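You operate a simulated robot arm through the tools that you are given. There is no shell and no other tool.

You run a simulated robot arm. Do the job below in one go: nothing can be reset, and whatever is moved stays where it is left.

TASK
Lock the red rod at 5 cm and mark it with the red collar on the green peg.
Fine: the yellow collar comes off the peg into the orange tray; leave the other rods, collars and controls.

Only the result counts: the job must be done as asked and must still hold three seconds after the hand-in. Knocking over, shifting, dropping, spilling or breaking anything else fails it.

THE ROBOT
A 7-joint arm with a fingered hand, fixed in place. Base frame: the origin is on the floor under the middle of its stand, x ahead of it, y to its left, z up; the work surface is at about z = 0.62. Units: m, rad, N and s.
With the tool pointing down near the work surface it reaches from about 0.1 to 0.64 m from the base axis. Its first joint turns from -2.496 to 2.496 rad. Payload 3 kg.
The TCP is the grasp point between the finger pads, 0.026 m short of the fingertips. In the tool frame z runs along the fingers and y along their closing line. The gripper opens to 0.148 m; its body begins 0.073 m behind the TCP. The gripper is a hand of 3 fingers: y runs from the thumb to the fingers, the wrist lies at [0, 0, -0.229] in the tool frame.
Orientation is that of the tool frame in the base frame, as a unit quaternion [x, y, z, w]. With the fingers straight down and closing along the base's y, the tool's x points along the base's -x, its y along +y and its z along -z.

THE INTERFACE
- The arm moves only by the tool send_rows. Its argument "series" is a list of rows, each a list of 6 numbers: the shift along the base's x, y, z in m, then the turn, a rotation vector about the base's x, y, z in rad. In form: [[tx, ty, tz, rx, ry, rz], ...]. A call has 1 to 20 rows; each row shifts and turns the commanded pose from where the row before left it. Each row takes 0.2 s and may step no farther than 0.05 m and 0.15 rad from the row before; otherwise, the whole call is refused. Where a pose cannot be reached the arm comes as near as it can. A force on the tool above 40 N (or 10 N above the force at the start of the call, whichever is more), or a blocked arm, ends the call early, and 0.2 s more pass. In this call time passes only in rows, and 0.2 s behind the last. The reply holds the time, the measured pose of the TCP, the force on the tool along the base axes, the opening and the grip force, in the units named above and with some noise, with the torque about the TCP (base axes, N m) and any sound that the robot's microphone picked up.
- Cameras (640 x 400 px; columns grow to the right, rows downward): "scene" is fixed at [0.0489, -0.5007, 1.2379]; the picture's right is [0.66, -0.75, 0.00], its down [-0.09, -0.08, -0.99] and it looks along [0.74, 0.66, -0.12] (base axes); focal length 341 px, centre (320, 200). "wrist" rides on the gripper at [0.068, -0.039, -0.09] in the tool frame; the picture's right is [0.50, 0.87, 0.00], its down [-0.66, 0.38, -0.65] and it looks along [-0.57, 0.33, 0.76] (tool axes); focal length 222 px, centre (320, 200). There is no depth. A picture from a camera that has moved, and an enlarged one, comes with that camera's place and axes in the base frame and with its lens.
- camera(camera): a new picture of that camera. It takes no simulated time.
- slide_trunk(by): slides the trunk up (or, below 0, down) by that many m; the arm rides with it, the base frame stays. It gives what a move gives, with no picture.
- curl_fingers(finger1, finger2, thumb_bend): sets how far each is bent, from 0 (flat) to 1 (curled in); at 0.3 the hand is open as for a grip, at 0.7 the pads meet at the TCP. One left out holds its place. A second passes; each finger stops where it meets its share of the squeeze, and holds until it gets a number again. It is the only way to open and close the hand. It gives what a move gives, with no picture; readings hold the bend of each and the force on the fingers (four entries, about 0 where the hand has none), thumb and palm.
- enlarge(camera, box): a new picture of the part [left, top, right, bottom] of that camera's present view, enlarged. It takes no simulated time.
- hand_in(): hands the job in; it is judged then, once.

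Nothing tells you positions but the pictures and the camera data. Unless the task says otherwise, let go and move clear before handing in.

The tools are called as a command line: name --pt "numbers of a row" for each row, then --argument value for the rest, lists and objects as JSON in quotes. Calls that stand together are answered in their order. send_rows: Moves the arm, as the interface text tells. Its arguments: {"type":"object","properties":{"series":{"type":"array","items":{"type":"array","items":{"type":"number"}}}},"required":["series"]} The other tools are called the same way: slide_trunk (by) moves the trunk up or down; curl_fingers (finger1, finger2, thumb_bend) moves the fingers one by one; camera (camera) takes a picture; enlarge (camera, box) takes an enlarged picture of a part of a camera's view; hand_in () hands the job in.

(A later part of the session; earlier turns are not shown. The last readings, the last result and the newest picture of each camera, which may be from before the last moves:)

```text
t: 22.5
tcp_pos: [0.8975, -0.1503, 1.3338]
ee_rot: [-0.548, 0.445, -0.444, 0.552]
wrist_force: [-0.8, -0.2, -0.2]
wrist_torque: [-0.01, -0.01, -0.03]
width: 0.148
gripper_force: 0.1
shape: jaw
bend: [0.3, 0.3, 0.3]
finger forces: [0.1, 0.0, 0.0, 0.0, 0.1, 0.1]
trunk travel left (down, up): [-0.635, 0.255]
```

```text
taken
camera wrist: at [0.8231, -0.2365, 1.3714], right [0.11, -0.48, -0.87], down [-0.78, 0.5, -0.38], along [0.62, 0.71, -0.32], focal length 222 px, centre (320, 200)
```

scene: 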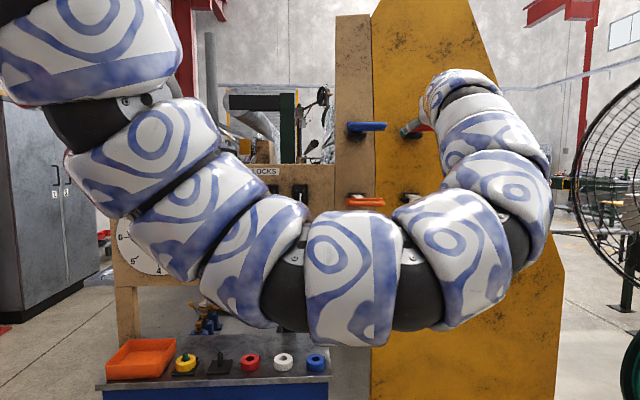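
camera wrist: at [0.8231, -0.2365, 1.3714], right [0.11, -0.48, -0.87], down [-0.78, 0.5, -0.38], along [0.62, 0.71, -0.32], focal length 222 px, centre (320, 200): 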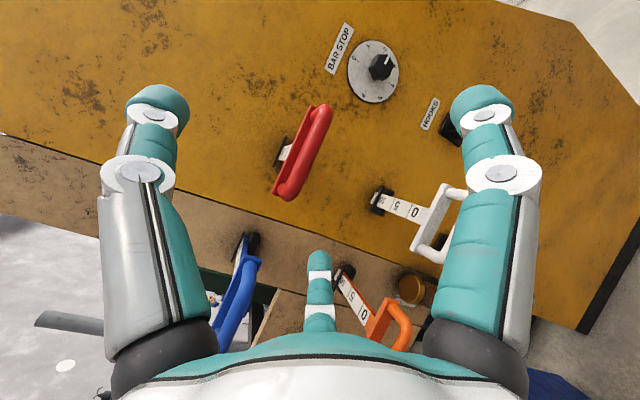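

This heading reaches fine, and the bar still checks out at about (0.983, -0.103, 1.335). I'll advance so the bar sits between the thumb above and the fingers below.

send_rows --pt "0.025 0.014 -0.004 0 0 0" --pt "0.025 0.014 -0.004 0 0 0"

camera --camera "wrist"

enlarge --camera "scene" --box '[330, 60, 530, 220]'

```text
t: 23.1
tcp_pos: [0.9465, -0.1219, 1.3272]
ee_rot: [-0.548, 0.444, -0.444, 0.552]
wrist_force: [0.0, -0.3, 0.2]
wrist_torque: [-0.03, -0.04, 0.02]
width: 0.1483
gripper_force: 0.1
shape: jaw
bend: [0.3, 0.3, 0.3]
finger forces: [0.0, 0.1, 0.0, 0.0, 0.0, 0.1]
trunk travel left (down, up): [-0.635, 0.255]
```

```text
taken
camera wrist: at [0.8725, -0.2078, 1.3644], right [0.11, -0.48, -0.87], down [-0.78, 0.51, -0.38], along [0.62, 0.71, -0.32], focal length 222 px, centre (320, 200)
```

wrist: 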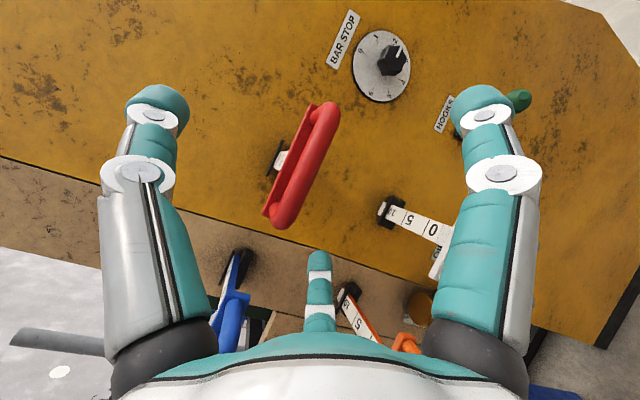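

```text
2.50 times, centred on (430, 140) of scene
camera zoom: at [0.0489, -0.5007, 1.2379], right [0.66, -0.75, 0.0], down [-0.09, -0.08, -0.99], along [0.74, 0.66, -0.12], focal length 854 px, centre (45, 350)
```

zoom: 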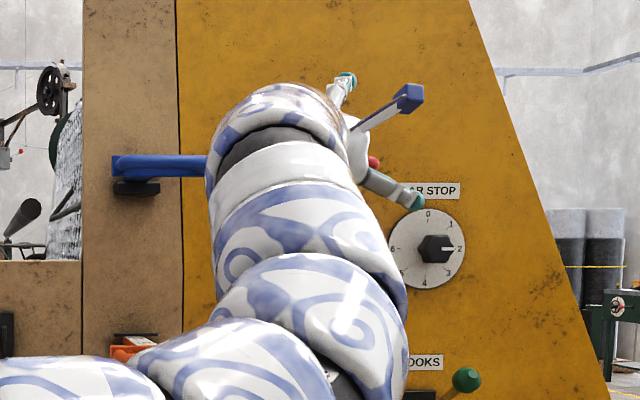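

Cross-checking with the scene view puts the bar a bit farther out, around (1.02, -0.078, 1.326), which also matches its apparent size. I'll advance in small steps and check the picture.

send_rows --pt "0.015 0.009 0 0 0 0" --pt "0.015 0.009 0 0 0 0" --pt "0.015 0.009 0 0 0 0"

camera --camera "wrist"

```text
t: 23.9
tcp_pos: [0.9926, -0.0953, 1.3253]
ee_rot: [-0.547, 0.445, -0.444, 0.552]
wrist_force: [-0.1, 1.0, -1.2]
wrist_torque: [0.02, 0.03, 0.01]
width: 0.148
gripper_force: 0.0
shape: jaw
bend: [0.3, 0.3, 0.3]
finger forces: [0.1, 0.1, 0.0, 0.1, 0.1, 0.1]
trunk travel left (down, up): [-0.635, 0.255]
```

```text
taken
camera wrist: at [0.9182, -0.1809, 1.3636], right [0.11, -0.48, -0.87], down [-0.78, 0.51, -0.38], along [0.62, 0.71, -0.32], focal length 222 px, centre (320, 200)
```

wrist: 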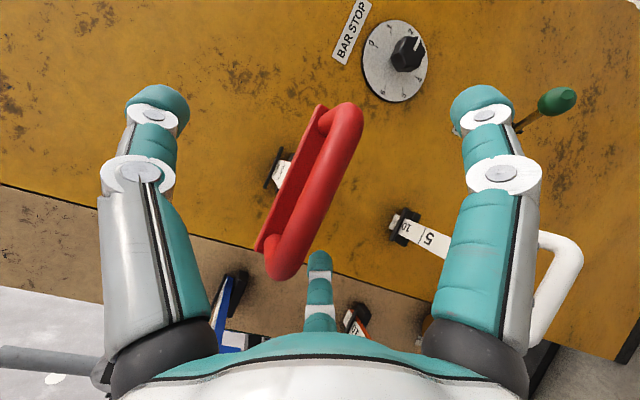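

Two wrist views agree well: the bar centre is at about (0.986, -0.109, 1.333), so it is already between the digits, 1.5 cm behind the TCP. I'll back off a centimetre to centre it and close gently.

send_rows --pt "-0.007 -0.012 0.005 0 0 0"

curl_fingers --finger1 0.45 --finger2 0.45 --thumb_bend 0.45

camera --camera "wrist"

```text
t: 24.3
tcp_pos: [0.9841, -0.1044, 1.3317]
ee_rot: [-0.548, 0.444, -0.444, 0.553]
wrist_force: [-0.6, -0.1, 0.0]
wrist_torque: [0.0, 0.02, 0.04]
width: 0.1483
gripper_force: 0.1
shape: jaw
bend: [0.3, 0.3, 0.3]
finger forces: [0.1, 0.1, 0.1, 0.0, 0.1, 0.0]
trunk travel left (down, up): [-0.635, 0.255]
```

```text
t: 25.3
tcp_pos: [0.9849, -0.1068, 1.3312]
ee_rot: [-0.548, 0.444, -0.444, 0.553]
wrist_force: [0.8, -0.5, 0.4]
wrist_torque: [-0.03, 0.05, 0.03]
width: 0.0789
gripper_force: 0.0
shape: fingers
bend: [0.45, 0.45, 0.45]
finger forces: [0.1, 0.2, 0.0, 0.0, 0.0, 0.0]
trunk travel left (down, up): [-0.635, 0.255]
```

```text
taken
camera wrist: at [0.9112, -0.1922, 1.3684], right [0.11, -0.48, -0.87], down [-0.78, 0.5, -0.38], along [0.62, 0.71, -0.32], focal length 222 px, centre (320, 200)
```

wrist: 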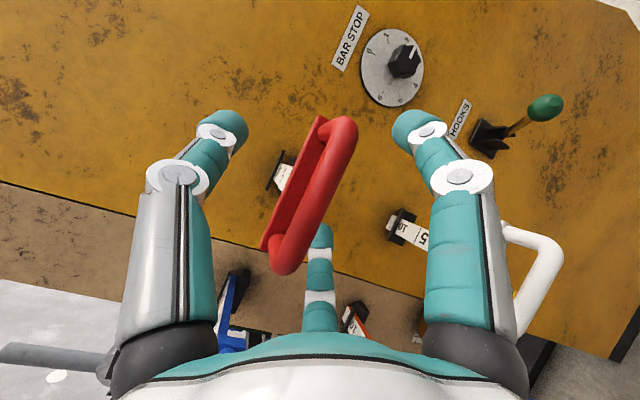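

The bar is centred between the digits. I'll close a bit more and watch for contact forces.

curl_fingers --finger1 0.58 --finger2 0.58 --thumb_bend 0.58

camera --camera "wrist"

```text
t: 26.3
tcp_pos: [0.9848, -0.106, 1.3315]
ee_rot: [-0.548, 0.444, -0.443, 0.553]
wrist_force: [-0.5, -0.3, 0.3]
wrist_torque: [0.0, -0.01, -0.01]
width: 0.04
gripper_force: 0.1
shape: fingers
bend: [0.57, 0.57, 0.57]
finger forces: [0.1, 0.0, 0.0, 0.0, 0.1, 0.0]
trunk travel left (down, up): [-0.635, 0.255]
```

```text
taken
camera wrist: at [0.9112, -0.1921, 1.3684], right [0.11, -0.48, -0.87], down [-0.78, 0.5, -0.38], along [0.62, 0.71, -0.32], focal length 222 px, centre (320, 200)
```

wrist: 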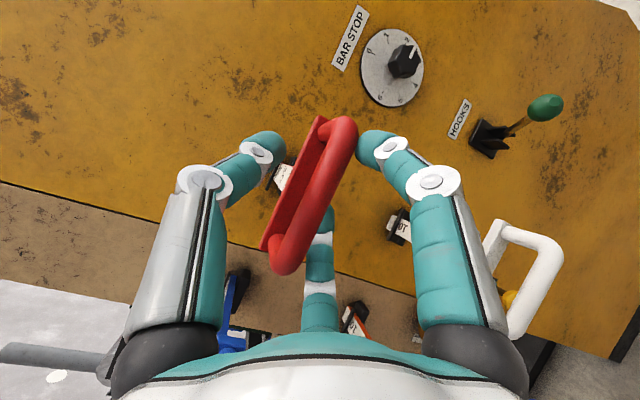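

curl_fingers --finger1 0.66 --finger2 0.66 --thumb_bend 0.66

camera --camera "wrist"

```text
t: 27.3
tcp_pos: [0.9867, -0.1069, 1.3298]
ee_rot: [-0.548, 0.445, -0.444, 0.553]
wrist_force: [1.0, -2.3, -5.8]
wrist_torque: [0.02, 0.12, -0.09]
width: 0.0199
gripper_force: 2.2
shape: fingers
bend: [0.61, 0.66, 0.66]
finger forces: [4.3, 0.2, 0.0, 0.0, 0.0, 0.0]
trunk travel left (down, up): [-0.635, 0.255]
```

```text
taken
camera wrist: at [0.9118, -0.1927, 1.3678], right [0.11, -0.48, -0.87], down [-0.78, 0.5, -0.38], along [0.62, 0.71, -0.32], focal length 222 px, centre (320, 200)
```

wrist: 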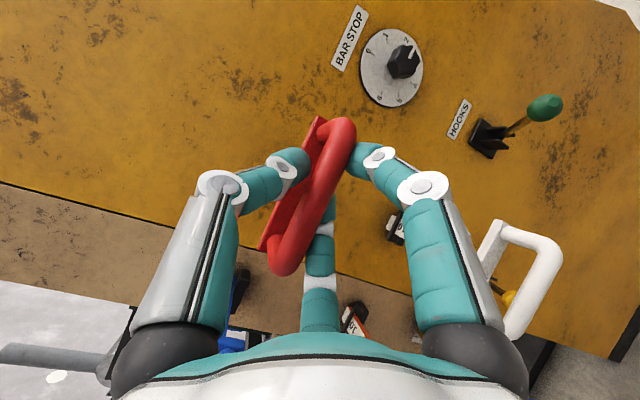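

Finger 1 touches (about 4 N) while the others do not yet. I'll close the thumb and finger 2 further onto the bar.

curl_fingers --finger2 0.78 --thumb_bend 0.78

camera --camera "wrist"

```text
t: 28.3
tcp_pos: [0.9859, -0.1042, 1.3309]
ee_rot: [-0.549, 0.444, -0.444, 0.552]
wrist_force: [14.8, 5.6, 5.8]
wrist_torque: [0.06, -0.1, -0.04]
width: 0.0154
gripper_force: 13.2
shape: fingers
bend: [0.62, 0.72, 0.68]
finger forces: [3.3, 10.0, 0.0, 0.1, 13.0, 0.0]
trunk travel left (down, up): [-0.635, 0.255]
```

```text
taken
camera wrist: at [0.9125, -0.1909, 1.3679], right [0.11, -0.48, -0.87], down [-0.78, 0.5, -0.38], along [0.62, 0.72, -0.32], focal length 222 px, centre (320, 200)
```

wrist: 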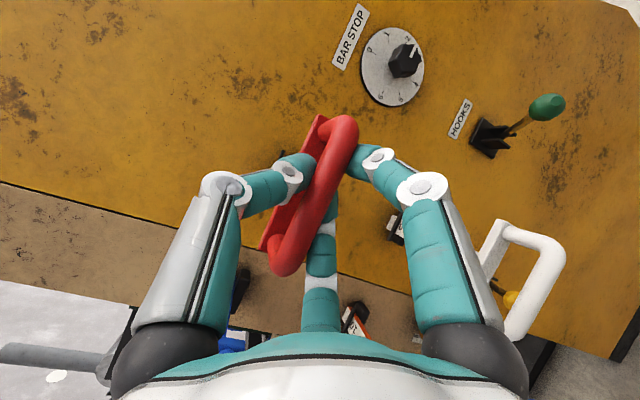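

I have a three-digit grip on the bar. Now a gentle test push into the panel, to learn whether the rod is locked in its present lever position.

send_rows --pt "0.002 0.002 0 0 0 0" --pt "0.002 0.002 0 0 0 0" --pt "0.002 0.002 0 0 0 0" --pt "0.002 0.002 0 0 0 0"

camera --camera "wrist"

```text
t: 29.3
tcp_pos: [0.9922, -0.0996, 1.3301]
ee_rot: [-0.548, 0.445, -0.444, 0.552]
wrist_force: [0.3, -0.4, 0.5]
wrist_torque: [0.04, 0.03, -0.02]
width: 0.0089
gripper_force: 1.4
shape: fingers
bend: [0.64, 0.74, 0.73]
finger forces: [2.4, 0.0, 0.0, 0.0, 0.1, 0.1]
trunk travel left (down, up): [-0.635, 0.255]
```

```text
taken
camera wrist: at [0.9184, -0.185, 1.3683], right [0.11, -0.48, -0.87], down [-0.78, 0.51, -0.38], along [0.62, 0.71, -0.32], focal length 222 px, centre (320, 200)
```

wrist: 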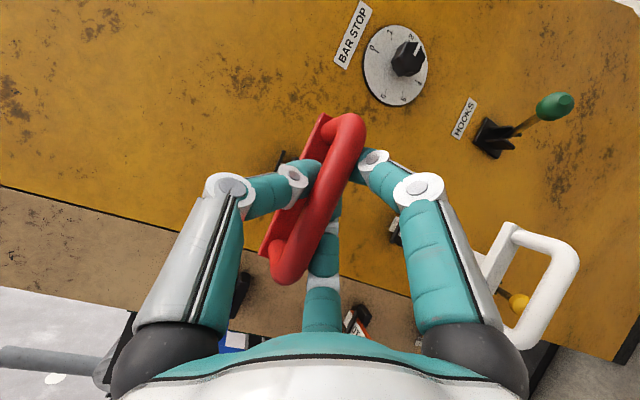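

The fingers just slid past the bar, so the rod resisted and the digits are now hooked behind it. A gentle pull will tell more about whether it is locked.

send_rows --pt "-0.003 -0.003 0 0 0 0" --pt "-0.003 -0.003 0 0 0 0" --pt "-0.003 -0.003 0 0 0 0" --pt "-0.003 -0.003 0 0 0 0"

camera --camera "wrist"

```text
t: 30.2
tcp_pos: [0.9846, -0.1039, 1.329]
ee_rot: [-0.55, 0.444, -0.44, 0.554]
wrist_force: [33.9, 21.6, 2.8]
wrist_torque: [-0.03, 0.03, 0.18]
width: 0.0119
gripper_force: 17.1
shape: fingers
bend: [0.64, 0.71, 0.68]
finger forces: [3.7, 12.7, 0.0, 0.1, 18.9, 0.2]
trunk travel left (down, up): [-0.635, 0.255]
stopped in row 4: the force on the tool passed its limit at 41 N (the readings are from after the stop); the commanded pose is now the measured one
```

```text
taken
camera wrist: at [0.911, -0.1902, 1.3666], right [0.11, -0.48, -0.87], down [-0.78, 0.5, -0.37], along [0.62, 0.72, -0.32], focal length 222 px, centre (320, 200)
```

wrist: 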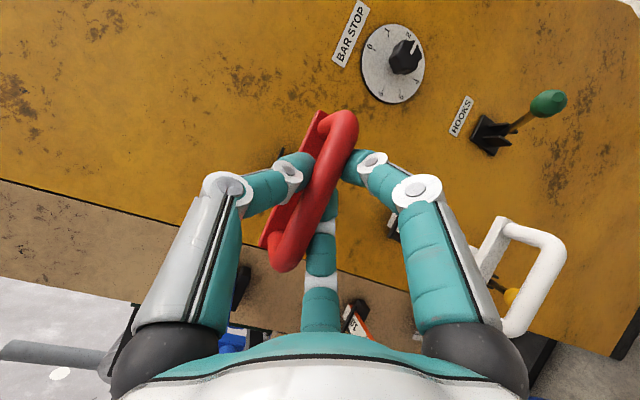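

A 40 N pull did not budge it, so the rod is very likely locked with the lever down. I'll let go, back off, and try a push with closed fingers to be sure it isn't just an end stop.

send_rows --pt "0.003 0.003 0 0 0 0"

curl_fingers --finger1 0.35 --finger2 0.35 --thumb_bend 0.35

send_rows --pt "-0.03 -0.025 0 0 0 0" --pt "-0.03 -0.025 0 0 0 0"

curl_fingers --finger1 0.72 --finger2 0.72 --thumb_bend 0.72

camera --camera "wrist"

enlarge --camera "wrist" --box '[230, 90, 390, 240]'

```text
t: 30.6
tcp_pos: [0.9848, -0.1031, 1.3297]
ee_rot: [-0.549, 0.445, -0.442, 0.552]
wrist_force: [18.5, 13.2, -0.3]
wrist_torque: [0.02, 0.04, 0.08]
width: 0.0116
gripper_force: 13.4
shape: fingers
bend: [0.64, 0.72, 0.69]
finger forces: [4.0, 9.7, 0.0, 0.0, 13.8, 0.1]
trunk travel left (down, up): [-0.635, 0.255]
```

```text
t: 31.6
tcp_pos: [0.9819, -0.1044, 1.3312]
ee_rot: [-0.548, 0.445, -0.443, 0.552]
wrist_force: [-0.4, -0.5, -0.3]
wrist_torque: [0.01, -0.01, 0.0]
width: 0.1109
gripper_force: 0.1
shape: fingers
bend: [0.35, 0.35, 0.35]
finger forces: [0.0, 0.1, 0.0, 0.0, 0.0, 0.0]
trunk travel left (down, up): [-0.635, 0.255]
```

```text
t: 32.2
tcp_pos: [0.9232, -0.1542, 1.3306]
ee_rot: [-0.548, 0.445, -0.442, 0.553]
wrist_force: [-0.4, 0.1, 0.1]
wrist_torque: [0.02, 0.04, 0.0]
width: 0.1111
gripper_force: 0.1
shape: fingers
bend: [0.35, 0.35, 0.35]
finger forces: [0.1, 0.0, 0.0, 0.0, 0.0, 0.1]
trunk travel left (down, up): [-0.635, 0.255]
```

```text
t: 33.2
tcp_pos: [0.9244, -0.1547, 1.3304]
ee_rot: [-0.548, 0.445, -0.443, 0.553]
wrist_force: [-0.3, -0.6, -0.1]
wrist_torque: [-0.03, -0.02, -0.03]
width: 0.0002
gripper_force: 0.1
shape: fingers
bend: [0.71, 0.71, 0.71]
finger forces: [0.0, 0.0, 0.0, 0.0, 0.0, 0.1]
trunk travel left (down, up): [-0.635, 0.255]
```

```text
taken
camera wrist: at [0.8507, -0.2407, 1.3673], right [0.11, -0.48, -0.87], down [-0.78, 0.5, -0.38], along [0.62, 0.72, -0.32], focal length 222 px, centre (320, 200)
```

wrist: 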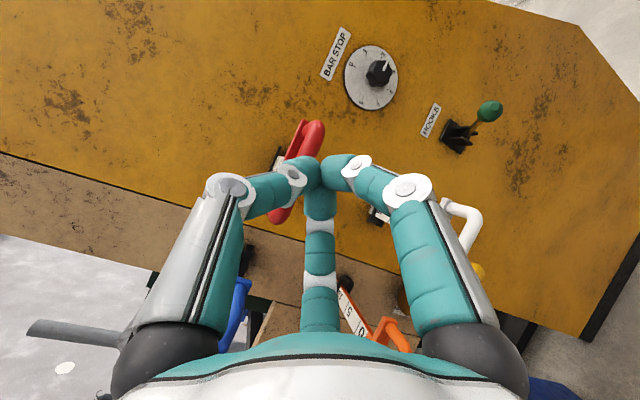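

```text
2.67 times, centred on (310, 165) of wrist
camera zoom: at [0.8507, -0.2407, 1.3673], right [0.11, -0.48, -0.87], down [-0.78, 0.5, -0.38], along [0.62, 0.72, -0.32], focal length 592 px, centre (347, 293)
```

zoom: 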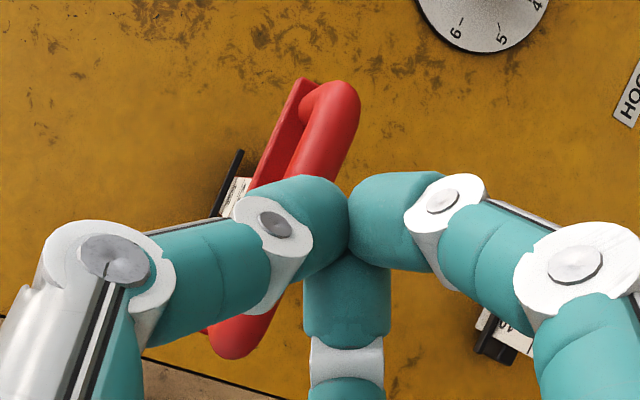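

The closed digits make a blunt end. I'll push on the middle of the bar in small steps and watch the force.

send_rows --pt "0.02 0.012 0.001 0 0 0" --pt "0.014 0.011 0.001 0 0 0" --pt "0.003 0.003 0 0 0 0" --pt "0.003 0.003 0 0 0 0" --pt "0.003 0.003 0 0 0 0" --pt "0.003 0.003 0 0 0 0" --pt "0.003 0.003 0 0 0 0" --pt "0.003 0.003 0 0 0 0"

camera --camera "wrist"

```text
t: 35.0
tcp_pos: [0.9734, -0.119, 1.3342]
ee_rot: [-0.547, 0.445, -0.443, 0.553]
wrist_force: [-30.5, -19.0, -4.6]
wrist_torque: [-0.1, 0.28, -0.38]
width: 0.0017
gripper_force: 24.1
shape: fingers
bend: [0.72, 0.74, 0.71]
finger forces: [26.3, 23.2, 0.1, 0.1, 0.0, 0.0]
trunk travel left (down, up): [-0.635, 0.255]
```

```text
taken
camera wrist: at [0.8992, -0.2046, 1.3721], right [0.11, -0.48, -0.87], down [-0.78, 0.51, -0.38], along [0.62, 0.72, -0.32], focal length 222 px, centre (320, 200)
```

wrist: 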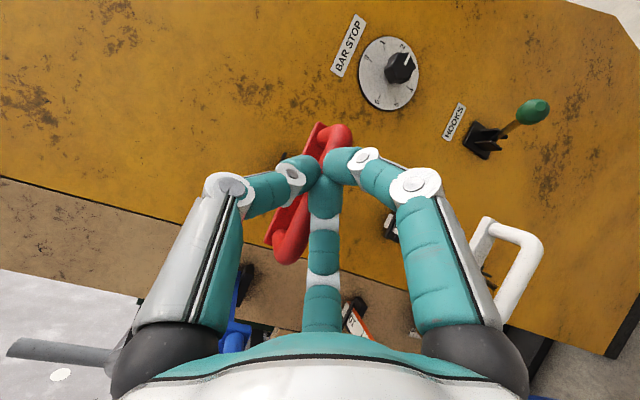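

The rod resisted 35 N both ways without moving, so lever-down means locked. I'll back off, lower the trunk and go unlock the red lever first.

send_rows --pt "-0.02 -0.015 0 0 0 0" --pt "-0.035 -0.015 0 0 0 0" --pt "-0.04 -0.015 0 0 0 0" --pt "-0.04 -0.015 0 0 0 0" --pt "-0.04 0.0 0 0 0 0"

slide_trunk --by -0.25

camera --camera "scene"

camera --camera "wrist"

```text
t: 36.2
tcp_pos: [0.8037, -0.1777, 1.3295]
ee_rot: [0.551, -0.444, 0.448, -0.547]
wrist_force: [-0.6, 0.6, 2.6]
wrist_torque: [-0.05, 0.16, -0.1]
width: 0.0004
gripper_force: 0.0
shape: fingers
bend: [0.68, 0.72, 0.7]
finger forces: [0.0, 0.0, 0.0, 0.1, 0.0, 0.1]
out of reach, approached as far as the arm can: row 5
trunk travel left (down, up): [-0.635, 0.255]
```

```text
t: 38.8
tcp_pos: [0.8031, -0.1741, 1.0826]
ee_rot: [-0.549, 0.445, -0.441, 0.553]
wrist_force: [-0.2, 0.3, -0.5]
wrist_torque: [-0.01, 0.01, 0.01]
width: 0.0001
gripper_force: 0.2
shape: fingers
bend: [0.68, 0.72, 0.7]
finger forces: [0.0, 0.0, 0.0, 0.0, 0.1, 0.0]
trunk travel left (down, up): [-0.385, 0.505]
```

```text
taken
```

scene: 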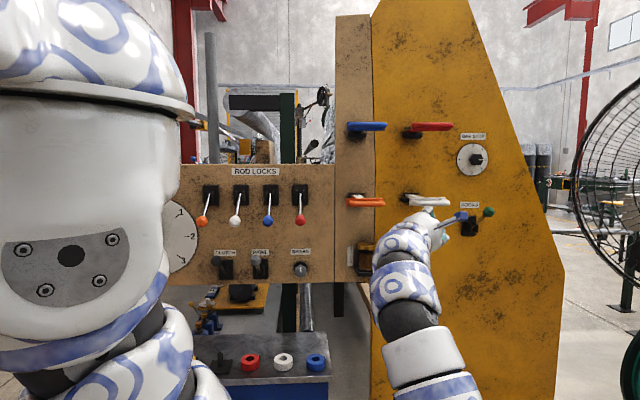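

```text
taken
camera wrist: at [0.7289, -0.2598, 1.1194], right [0.11, -0.48, -0.87], down [-0.78, 0.5, -0.38], along [0.62, 0.72, -0.32], focal length 222 px, centre (320, 200)
```

wrist: 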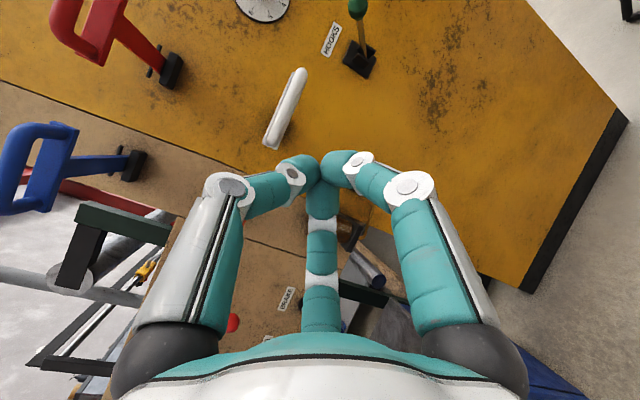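

Clear of everything. Now I'll travel left in front of the handles toward the red lever, turning the hand to face the panel.

send_rows --pt "-0.034 0.034 0 0 0 0.06" --pt "-0.034 0.034 0 0 0 0.06" --pt "-0.034 0.034 0 0 0 0.06" --pt "-0.034 0.034 0 0 0 0.06"

camera --camera "scene"

camera --camera "wrist"

```text
t: 39.8
tcp_pos: [0.763, -0.0842, 0.9932]
ee_rot: [-0.589, 0.388, -0.386, 0.594]
wrist_force: [-0.5, -0.5, -0.3]
wrist_torque: [-0.02, 0.01, 0.02]
width: 0.0002
gripper_force: 0.0
shape: fingers
bend: [0.68, 0.72, 0.7]
finger forces: [0.0, 0.1, 0.0, 0.1, 0.0, 0.0]
out of reach, approached as far as the arm can: row 1, 2, 3, 4
trunk travel left (down, up): [-0.385, 0.505]
```

```text
taken
```

scene: 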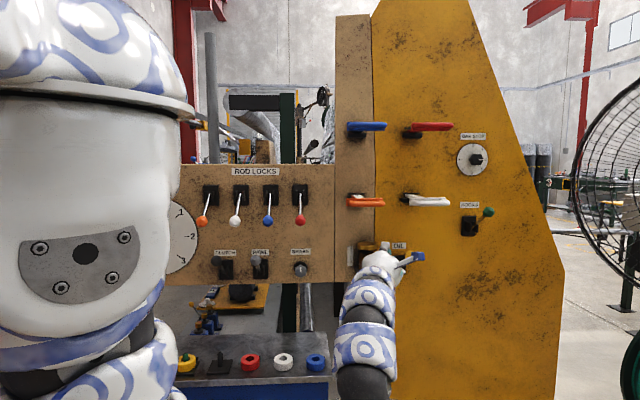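

```text
taken
camera wrist: at [0.7062, -0.1824, 1.0307], right [0.2, -0.45, -0.87], down [-0.86, 0.34, -0.38], along [0.47, 0.82, -0.32], focal length 222 px, centre (320, 200)
```

wrist: 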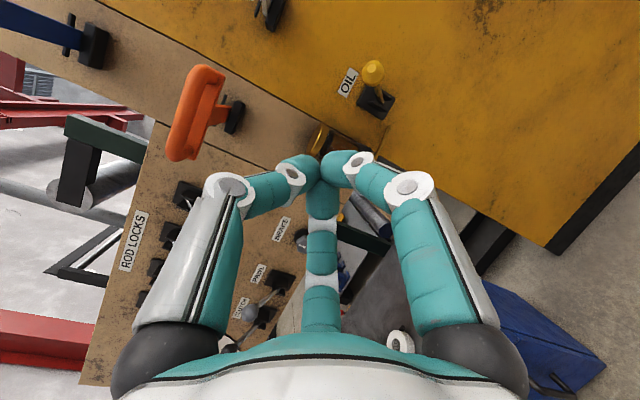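

Too close-in for the elbow with this heading; pointing the hand further left moves the wrist outward. I'll turn it toward about 60° while sliding under the orange handle at z ≈ 0.98.

send_rows --pt "-0.015 0.03 0 0 0 0.12" --pt "-0.02 0.035 0 0 0 0.12" --pt "-0.02 0.035 0 0 0 0.12" --pt "-0.025 0.035 0 0 0 0.12" --pt "-0.025 0.035 0 0 0 0.1"

camera --camera "scene"

camera --camera "wrist"

```text
t: 41.0
tcp_pos: [0.6485, 0.0914, 1.0018]
ee_rot: [-0.68, 0.192, -0.187, 0.683]
wrist_force: [-0.9, -0.6, -0.4]
wrist_torque: [0.02, -0.01, 0.01]
width: 0.0
gripper_force: 0.1
shape: fingers
bend: [0.68, 0.72, 0.7]
finger forces: [0.1, 0.0, 0.0, 0.0, 0.0, 0.0]
out of reach, approached as far as the arm can: row 5
trunk travel left (down, up): [-0.385, 0.505]
```

```text
taken
```

scene: 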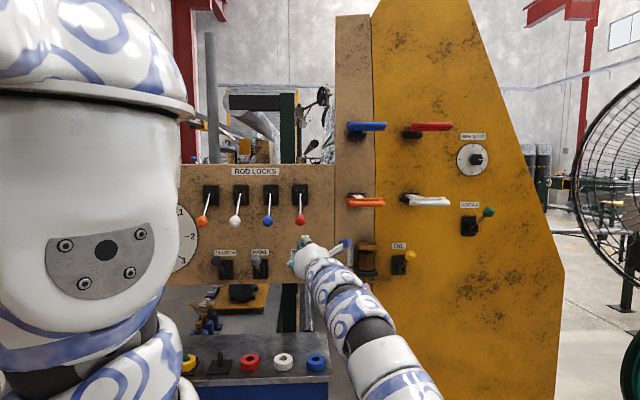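

```text
taken
camera wrist: at [0.6596, -0.0222, 1.0389], right [0.42, -0.25, -0.87], down [-0.9, -0.22, -0.37], along [-0.1, 0.94, -0.32], focal length 222 px, centre (320, 200)
```

wrist: 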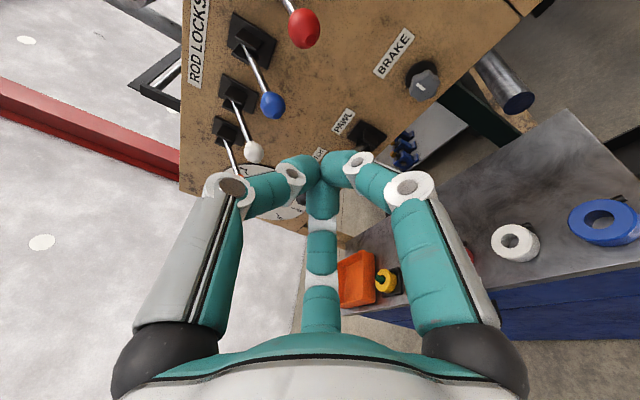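

The reach is good here. The red knob triangulates to about (0.787, 0.232, 1.047) and the blue one to (0.719, 0.301, 1.048). I'll lower the hand and slide under the red knob so the back of the thumb can lift it.

send_rows --pt "0.0 0.0 -0.025 0 0 0" --pt "0.0 0.0 -0.022 0 0 0" --pt "0.028 0.03 0 0 0 0" --pt "0.028 0.03 0 0 0 0"

camera --camera "wrist"

enlarge --camera "scene" --box '[180, 160, 440, 320]'

```text
t: 42.0
tcp_pos: [0.6887, 0.1666, 0.9608]
ee_rot: [-0.679, 0.193, -0.187, 0.683]
wrist_force: [0.0, 0.3, -0.4]
wrist_torque: [0.0, -0.01, 0.02]
width: 0.0
gripper_force: 0.0
shape: fingers
bend: [0.68, 0.72, 0.7]
finger forces: [0.1, 0.0, 0.0, 0.1, 0.1, 0.1]
out of reach, approached as far as the arm can: row 1, 2, 4
trunk travel left (down, up): [-0.385, 0.505]
```

```text
taken
camera wrist: at [0.7003, 0.0537, 0.9987], right [0.42, -0.25, -0.87], down [-0.9, -0.22, -0.37], along [-0.1, 0.94, -0.32], focal length 222 px, centre (320, 200)
```

wrist: 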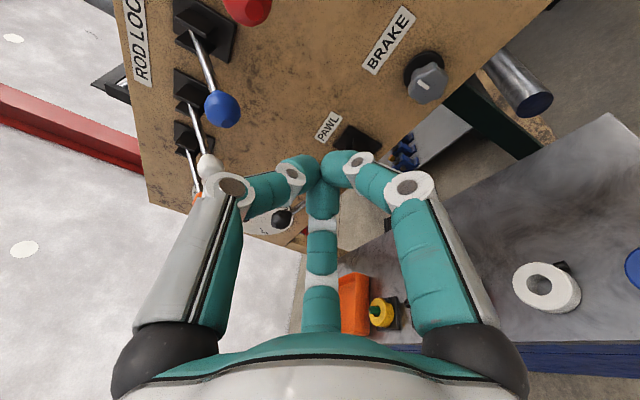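

```text
2.46 times, centred on (310, 240) of scene
camera zoom: at [0.0489, -0.5007, 1.2379], right [0.66, -0.75, 0.0], down [-0.09, -0.08, -0.99], along [0.74, 0.66, -0.12], focal length 840 px, centre (345, 102)
```

zoom: 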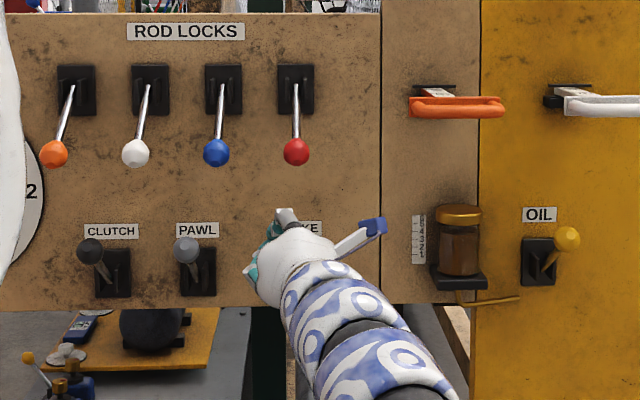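

The hand is below the knob line and clear of the pawl. I'll continue forward under the red knob.

send_rows --pt "0.027 0.018 -0.002 0 0 0" --pt "0.027 0.018 -0.002 0 0 0" --pt "0.027 0.018 0 0 0 0"

camera --camera "wrist"

enlarge --camera "scene" --box '[180, 160, 440, 320]'

```text
t: 42.8
tcp_pos: [0.728, 0.2213, 0.9672]
ee_rot: [-0.678, 0.199, -0.191, 0.681]
wrist_force: [-0.3, 0.0, 0.4]
wrist_torque: [-0.01, 0.02, -0.01]
width: 0.0002
gripper_force: 0.1
shape: fingers
bend: [0.68, 0.72, 0.7]
finger forces: [0.0, 0.1, 0.1, 0.1, 0.0, 0.0]
out of reach, approached as far as the arm can: row 1, 2, 3
trunk travel left (down, up): [-0.385, 0.505]
```

```text
taken
camera wrist: at [0.7373, 0.108, 1.005], right [0.42, -0.26, -0.87], down [-0.91, -0.2, -0.37], along [-0.08, 0.94, -0.32], focal length 222 px, centre (320, 200)
```

wrist: 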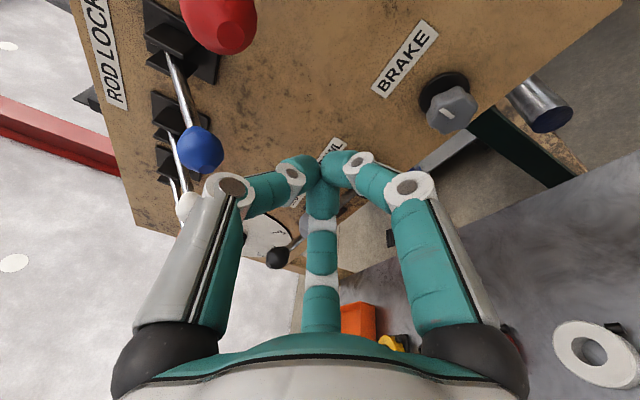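

```text
2.46 times, centred on (310, 240) of scene
camera zoom: at [0.0489, -0.5007, 1.2379], right [0.66, -0.75, 0.0], down [-0.09, -0.08, -0.99], along [0.74, 0.66, -0.12], focal length 840 px, centre (345, 102)
```

zoom: 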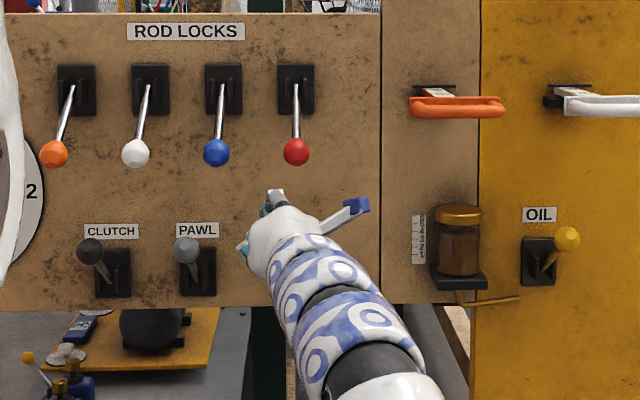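

The wrist bend is limiting sideways motion, pulling the hand left of the knob. I'll reduce the heading to about 42° while shifting right.

send_rows --pt "0.0 -0.01 -0.004 0 0 -0.1" --pt "0.01 -0.01 -0.004 0 0 -0.1" --pt "0.015 -0.005 0 0 0 -0.1" --pt "0.02 0.0 0 0 0 0"

camera --camera "wrist"

enlarge --camera "scene" --box '[180, 160, 440, 320]'

```text
t: 43.8
tcp_pos: [0.7721, 0.1966, 0.9586]
ee_rot: [-0.643, 0.289, -0.285, 0.649]
wrist_force: [0.0, 0.9, -0.9]
wrist_torque: [0.0, 0.02, 0.01]
width: 0.0
gripper_force: 0.0
shape: fingers
bend: [0.68, 0.72, 0.7]
finger forces: [0.1, 0.0, 0.0, 0.0, 0.1, 0.1]
trunk travel left (down, up): [-0.385, 0.505]
```

```text
taken
camera wrist: at [0.7506, 0.0848, 0.996], right [0.33, -0.36, -0.87], down [-0.93, 0.05, -0.38], along [0.18, 0.93, -0.32], focal length 222 px, centre (320, 200)
```

wrist: 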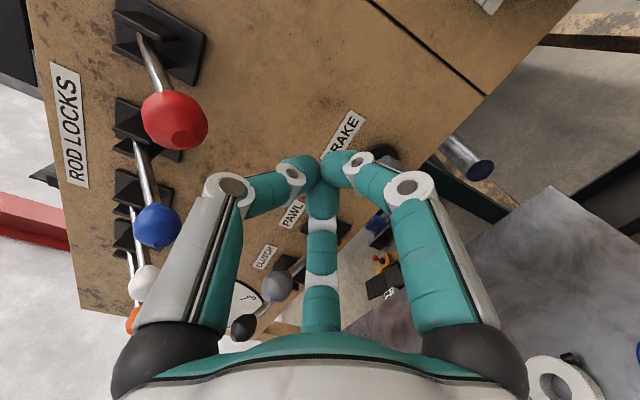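

```text
2.46 times, centred on (310, 240) of scene
camera zoom: at [0.0489, -0.5007, 1.2379], right [0.66, -0.75, 0.0], down [-0.09, -0.08, -0.99], along [0.74, 0.66, -0.12], focal length 840 px, centre (345, 102)
```

zoom: 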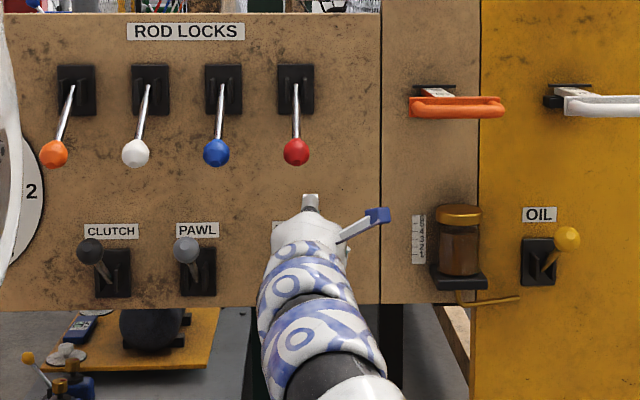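

Now it reaches properly, and the red knob re-measures to (0.789, 0.232, 1.046), slightly ahead and left. I'll move the last 6 cm so the thumb lies under it.

send_rows --pt "0.011 0.016 0 0 0 0" --pt "0.011 0.016 0 0 0 0" --pt "0.01 0.016 0 0 0 0"

camera --camera "wrist"

enlarge --camera "scene" --box '[180, 160, 440, 320]'

```text
t: 44.6
tcp_pos: [0.8045, 0.2431, 0.9585]
ee_rot: [-0.645, 0.289, -0.285, 0.648]
wrist_force: [0.0, 0.3, 0.3]
wrist_torque: [0.01, 0.02, 0.0]
width: 0.0001
gripper_force: 0.0
shape: fingers
bend: [0.68, 0.72, 0.7]
finger forces: [0.0, 0.0, 0.0, 0.1, 0.1, 0.1]
trunk travel left (down, up): [-0.385, 0.505]
```

```text
taken
camera wrist: at [0.7824, 0.1326, 0.9958], right [0.33, -0.37, -0.87], down [-0.93, 0.05, -0.38], along [0.18, 0.93, -0.32], focal length 222 px, centre (320, 200)
```

wrist: 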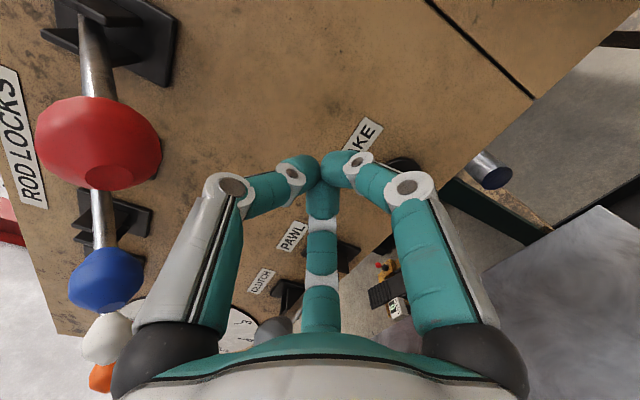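

```text
2.46 times, centred on (310, 240) of scene
camera zoom: at [0.0489, -0.5007, 1.2379], right [0.66, -0.75, 0.0], down [-0.09, -0.08, -0.99], along [0.74, 0.66, -0.12], focal length 840 px, centre (345, 102)
```

zoom: 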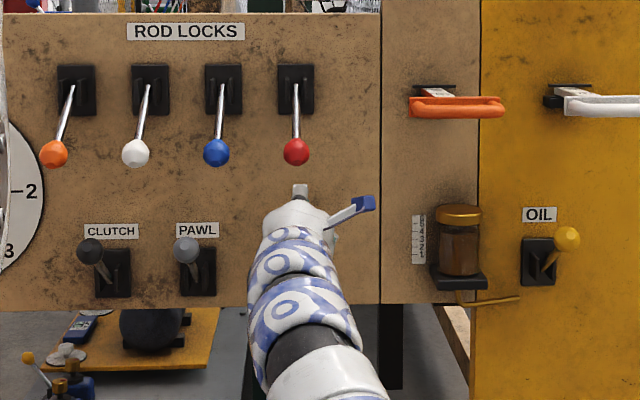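

The knob is right above the thumb (re-measured again at (0.789, 0.232, 1.045)). I'll lift in small steps.

send_rows --pt "0 0 0.008 0 0 0" --pt "0 0 0.008 0 0 0" --pt "0 0 0.008 0 0 0" --pt "0 0 0.008 0 0 0" --pt "0 0 0.008 0 0 0"

camera --camera "wrist"

enlarge --camera "scene" --box '[180, 160, 440, 320]'

```text
t: 45.8
tcp_pos: [0.8046, 0.2444, 0.9981]
ee_rot: [-0.644, 0.288, -0.286, 0.649]
wrist_force: [0.5, -1.4, -5.7]
wrist_torque: [0.21, -0.12, 0.03]
width: 0.0
gripper_force: 3.1
shape: fingers
bend: [0.68, 0.72, 0.7]
finger forces: [0.0, 0.1, 0.0, 0.0, 5.2, 0.0]
trunk travel left (down, up): [-0.385, 0.505]
```

```text
taken
camera wrist: at [0.7829, 0.1334, 1.0358], right [0.33, -0.37, -0.87], down [-0.93, 0.05, -0.38], along [0.18, 0.93, -0.32], focal length 222 px, centre (320, 200)
```

wrist: 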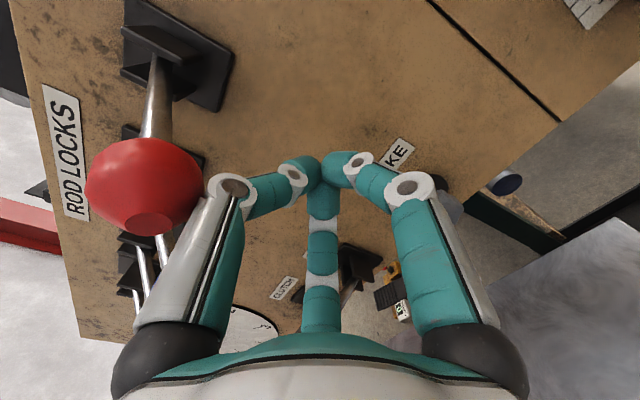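

```text
2.46 times, centred on (310, 240) of scene
camera zoom: at [0.0489, -0.5007, 1.2379], right [0.66, -0.75, 0.0], down [-0.09, -0.08, -0.99], along [0.74, 0.66, -0.12], focal length 840 px, centre (345, 102)
```

zoom: 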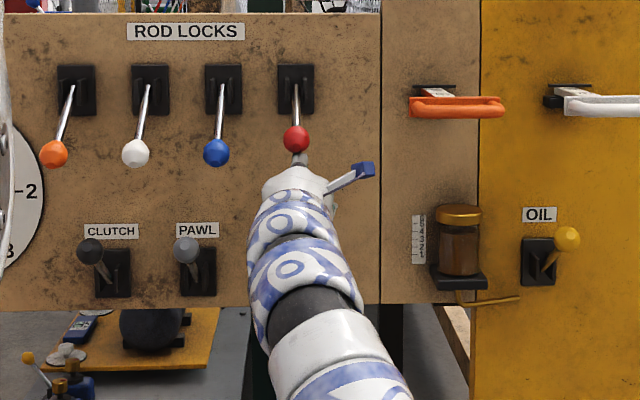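

The knob is lifting with about 5 N. I'll continue, following its arc.

send_rows --pt "-0.002 -0.002 0.01 0 0 0" --pt "-0.001 -0.001 0.01 0 0 0" --pt "0 0 0.01 0 0 0" --pt "0 0 0.01 0 0 0" --pt "0 0 0.01 0 0 0" --pt "0 0 0.01 0 0 0"

camera --camera "wrist"

enlarge --camera "scene" --box '[180, 160, 440, 320]'

```text
t: 47.2
tcp_pos: [0.8004, 0.2415, 1.0596]
ee_rot: [-0.644, 0.289, -0.285, 0.649]
wrist_force: [0.1, 0.6, -0.8]
wrist_torque: [0.04, -0.03, 0.0]
width: 0.0
gripper_force: 0.0
shape: fingers
bend: [0.68, 0.72, 0.7]
finger forces: [0.0, 0.0, 0.1, 0.1, 0.7, 0.0]
trunk travel left (down, up): [-0.385, 0.505]
```

```text
taken
camera wrist: at [0.779, 0.1296, 1.0967], right [0.33, -0.36, -0.87], down [-0.93, 0.05, -0.38], along [0.18, 0.93, -0.32], focal length 222 px, centre (320, 200)
```

wrist: 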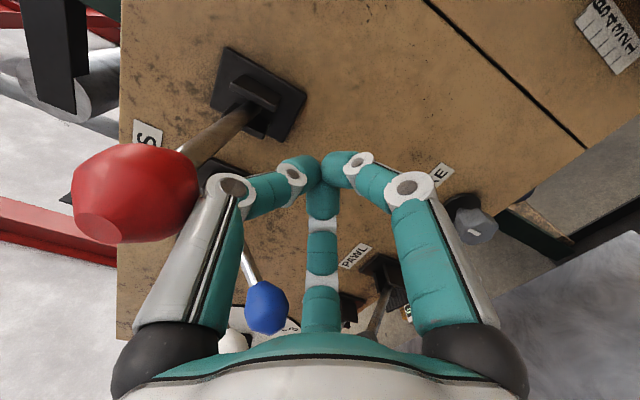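

```text
2.46 times, centred on (310, 240) of scene
camera zoom: at [0.0489, -0.5007, 1.2379], right [0.66, -0.75, 0.0], down [-0.09, -0.08, -0.99], along [0.74, 0.66, -0.12], focal length 840 px, centre (345, 102)
```

zoom: 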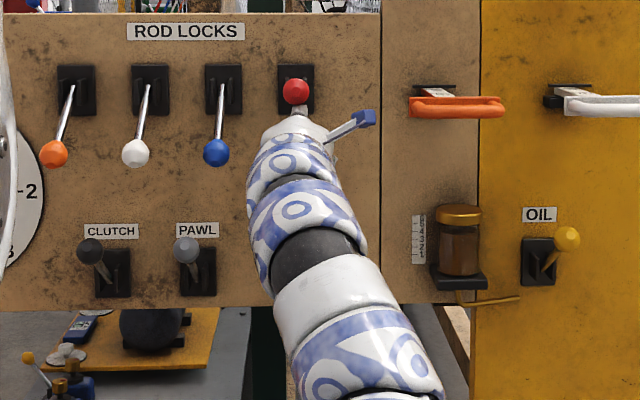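

The lever is about horizontal now. I'll keep going up to its upper stop.

send_rows --pt "0 0 0.01 0 0 0" --pt "0 0 0.01 0 0 0" --pt "0 0 0.01 0 0 0" --pt "0 0 0.01 0 0 0" --pt "0 0 0.01 0 0 0"

camera --camera "wrist"

enlarge --camera "scene" --box '[180, 160, 440, 320]'

```text
t: 48.4
tcp_pos: [0.8007, 0.2419, 1.1081]
ee_rot: [-0.644, 0.289, -0.284, 0.649]
wrist_force: [0.1, -0.8, -0.3]
wrist_torque: [0.01, 0.03, 0.01]
width: 0.0
gripper_force: 0.0
shape: fingers
bend: [0.68, 0.72, 0.7]
finger forces: [0.0, 0.0, 0.1, 0.0, 0.1, 0.0]
trunk travel left (down, up): [-0.385, 0.505]
```

```text
taken
camera wrist: at [0.7793, 0.1303, 1.1455], right [0.33, -0.36, -0.87], down [-0.93, 0.05, -0.38], along [0.18, 0.93, -0.32], focal length 222 px, centre (320, 200)
```

wrist: 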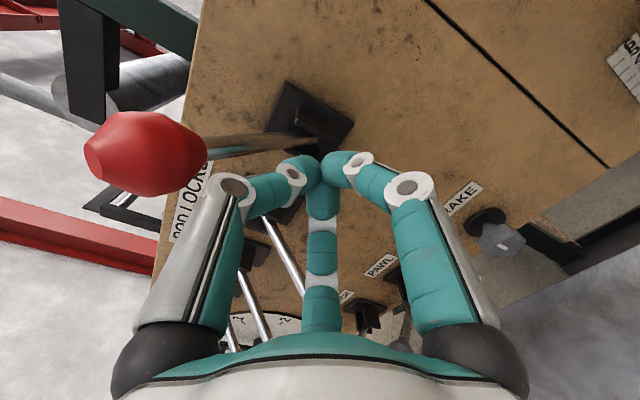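

```text
2.46 times, centred on (310, 240) of scene
camera zoom: at [0.0489, -0.5007, 1.2379], right [0.66, -0.75, 0.0], down [-0.09, -0.08, -0.99], along [0.74, 0.66, -0.12], focal length 840 px, centre (345, 102)
```

zoom: 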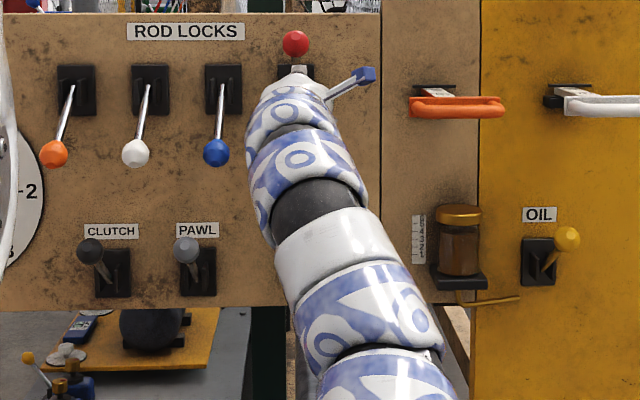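

The red knob now sits at z ≈ 1.18, the mirror image of its start, with no load on the thumb. I'll nudge a little more to confirm it is at its stop.

send_rows --pt "0 0 0.004 0 0 0" --pt "0 0 0.004 0 0 0" --pt "0 0 0.004 0 0 0"

enlarge --camera "scene" --box '[180, 160, 440, 320]'

```text
t: 49.2
tcp_pos: [0.8009, 0.2414, 1.1217]
ee_rot: [-0.644, 0.288, -0.285, 0.649]
wrist_force: [-0.2, -0.5, -0.4]
wrist_torque: [0.03, -0.04, 0.01]
width: 0.0001
gripper_force: 0.0
shape: fingers
bend: [0.68, 0.72, 0.7]
finger forces: [0.0, 0.0, 0.0, 0.1, 0.0, 0.0]
trunk travel left (down, up): [-0.385, 0.505]
```

```text
2.46 times, centred on (310, 240) of scene
camera zoom: at [0.0489, -0.5007, 1.2379], right [0.66, -0.75, 0.0], down [-0.09, -0.08, -0.99], along [0.74, 0.66, -0.12], focal length 840 px, centre (345, 102)
```

zoom: 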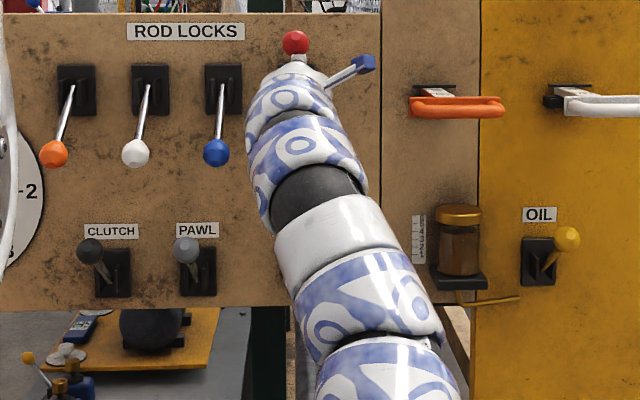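

The lever holds its up position. Now I'll drop slightly, back straight out, and raise the trunk to return to the red handle.

send_rows --pt "0 0 -0.02 0 0 0" --pt "-0.015 -0.0135 -0.01 0 0 0" --pt "-0.03 -0.027 0 0 0 0" --pt "-0.03 -0.027 0 0 0 0" --pt "-0.03 -0.027 0 0 0 0" --pt "-0.03 -0.027 0 0 0 0"

camera --camera "scene"

```text
t: 50.6
tcp_pos: [0.7083, 0.1497, 1.0919]
ee_rot: [-0.644, 0.289, -0.285, 0.649]
wrist_force: [-0.1, 0.0, 0.0]
wrist_torque: [0.01, 0.0, -0.01]
width: 0.0001
gripper_force: 0.1
shape: fingers
bend: [0.71, 0.72, 0.7]
finger forces: [0.0, 0.0, 0.0, 0.1, 0.1, 0.0]
out of reach, approached as far as the arm can: row 5, 6
trunk travel left (down, up): [-0.385, 0.505]
```

```text
taken
```

scene: 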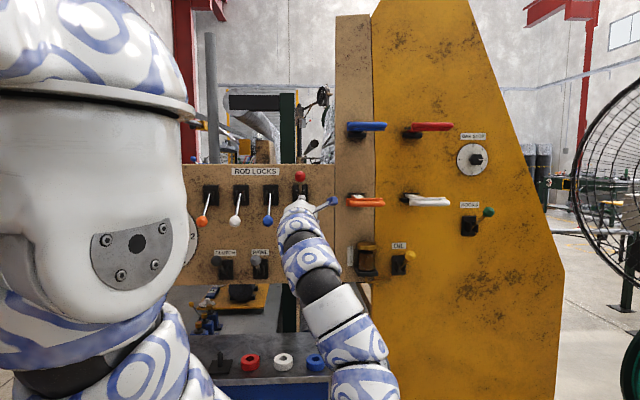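

Clear by about 7 cm in front of the red knob. Raising the trunk by 0.25 m.

slide_trunk --by 0.25

camera --camera "scene"

camera --camera "wrist"

```text
t: 53.2
tcp_pos: [0.7077, 0.1496, 1.342]
ee_rot: [-0.645, 0.288, -0.284, 0.649]
wrist_force: [0.7, -0.4, -0.5]
wrist_torque: [0.03, -0.01, 0.0]
width: 0.0001
gripper_force: 0.1
shape: fingers
bend: [0.71, 0.72, 0.7]
finger forces: [0.0, 0.0, 0.0, 0.0, 0.1, 0.0]
trunk travel left (down, up): [-0.635, 0.255]
```

```text
taken
```

scene: 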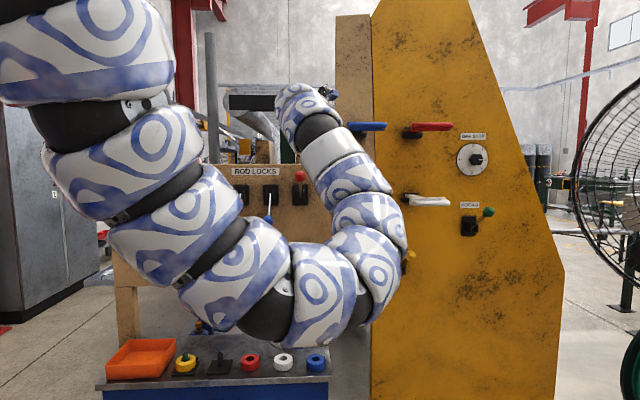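

```text
taken
camera wrist: at [0.6869, 0.0383, 1.3788], right [0.33, -0.36, -0.87], down [-0.93, 0.05, -0.38], along [0.18, 0.93, -0.32], focal length 222 px, centre (320, 200)
```

wrist: 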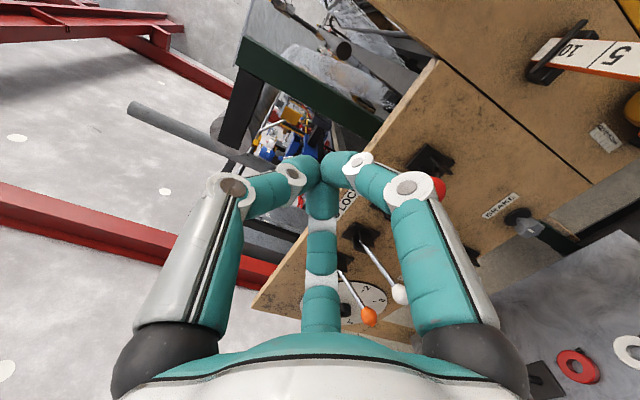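

Next I'll shift right, well in front of the blue handle, keeping the heading until I'm past it.

send_rows --pt "-0.01 -0.04 0.01 0 0 0" --pt "0.0 -0.045 0.01 0 0 0" --pt "0.0 -0.045 0.01 0 0 0"

```text
t: 54.0
tcp_pos: [0.7277, 0.014, 1.3622]
ee_rot: [-0.644, 0.288, -0.284, 0.649]
wrist_force: [0.1, -0.7, 0.5]
wrist_torque: [0.01, 0.0, 0.0]
width: 0.0
gripper_force: 0.0
shape: fingers
bend: [0.71, 0.72, 0.7]
finger forces: [0.0, 0.1, 0.0, 0.0, 0.0, 0.1]
out of reach, approached as far as the arm can: row 1, 2
trunk travel left (down, up): [-0.635, 0.255]
```

send_rows --pt "0.01 -0.045 0.0 0 0 -0.05" --pt "0.015 -0.045 0.0 0 0 -0.1" --pt "0.025 -0.04 -0.005 0 0 -0.1" --pt "0.03 -0.035 -0.01 0 0 -0.1" --pt "0.03 -0.015 -0.01 0 0 -0.1"

camera --camera "wrist"

```text
t: 55.2
tcp_pos: [0.8361, -0.1617, 1.3383]
ee_rot: [-0.563, 0.425, -0.422, 0.569]
wrist_force: [-0.1, 1.3, 0.6]
wrist_torque: [0.0, -0.02, 0.02]
width: 0.0
gripper_force: 0.1
shape: fingers
bend: [0.71, 0.72, 0.7]
finger forces: [0.0, 0.0, 0.0, 0.0, 0.1, 0.0]
trunk travel left (down, up): [-0.635, 0.255]
```

```text
taken
camera wrist: at [0.7691, -0.2534, 1.3748], right [0.14, -0.47, -0.87], down [-0.81, 0.45, -0.38], along [0.57, 0.76, -0.32], focal length 222 px, centre (320, 200)
```

wrist: 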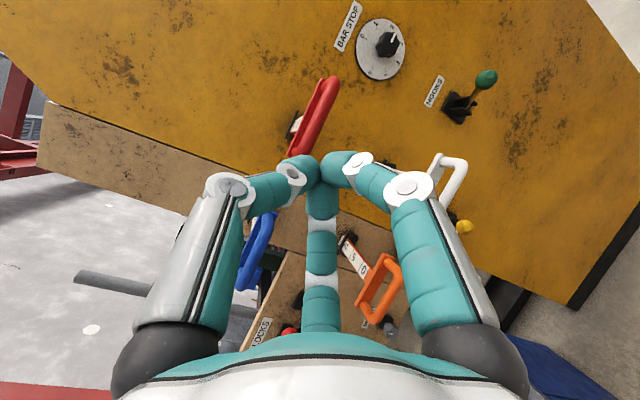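

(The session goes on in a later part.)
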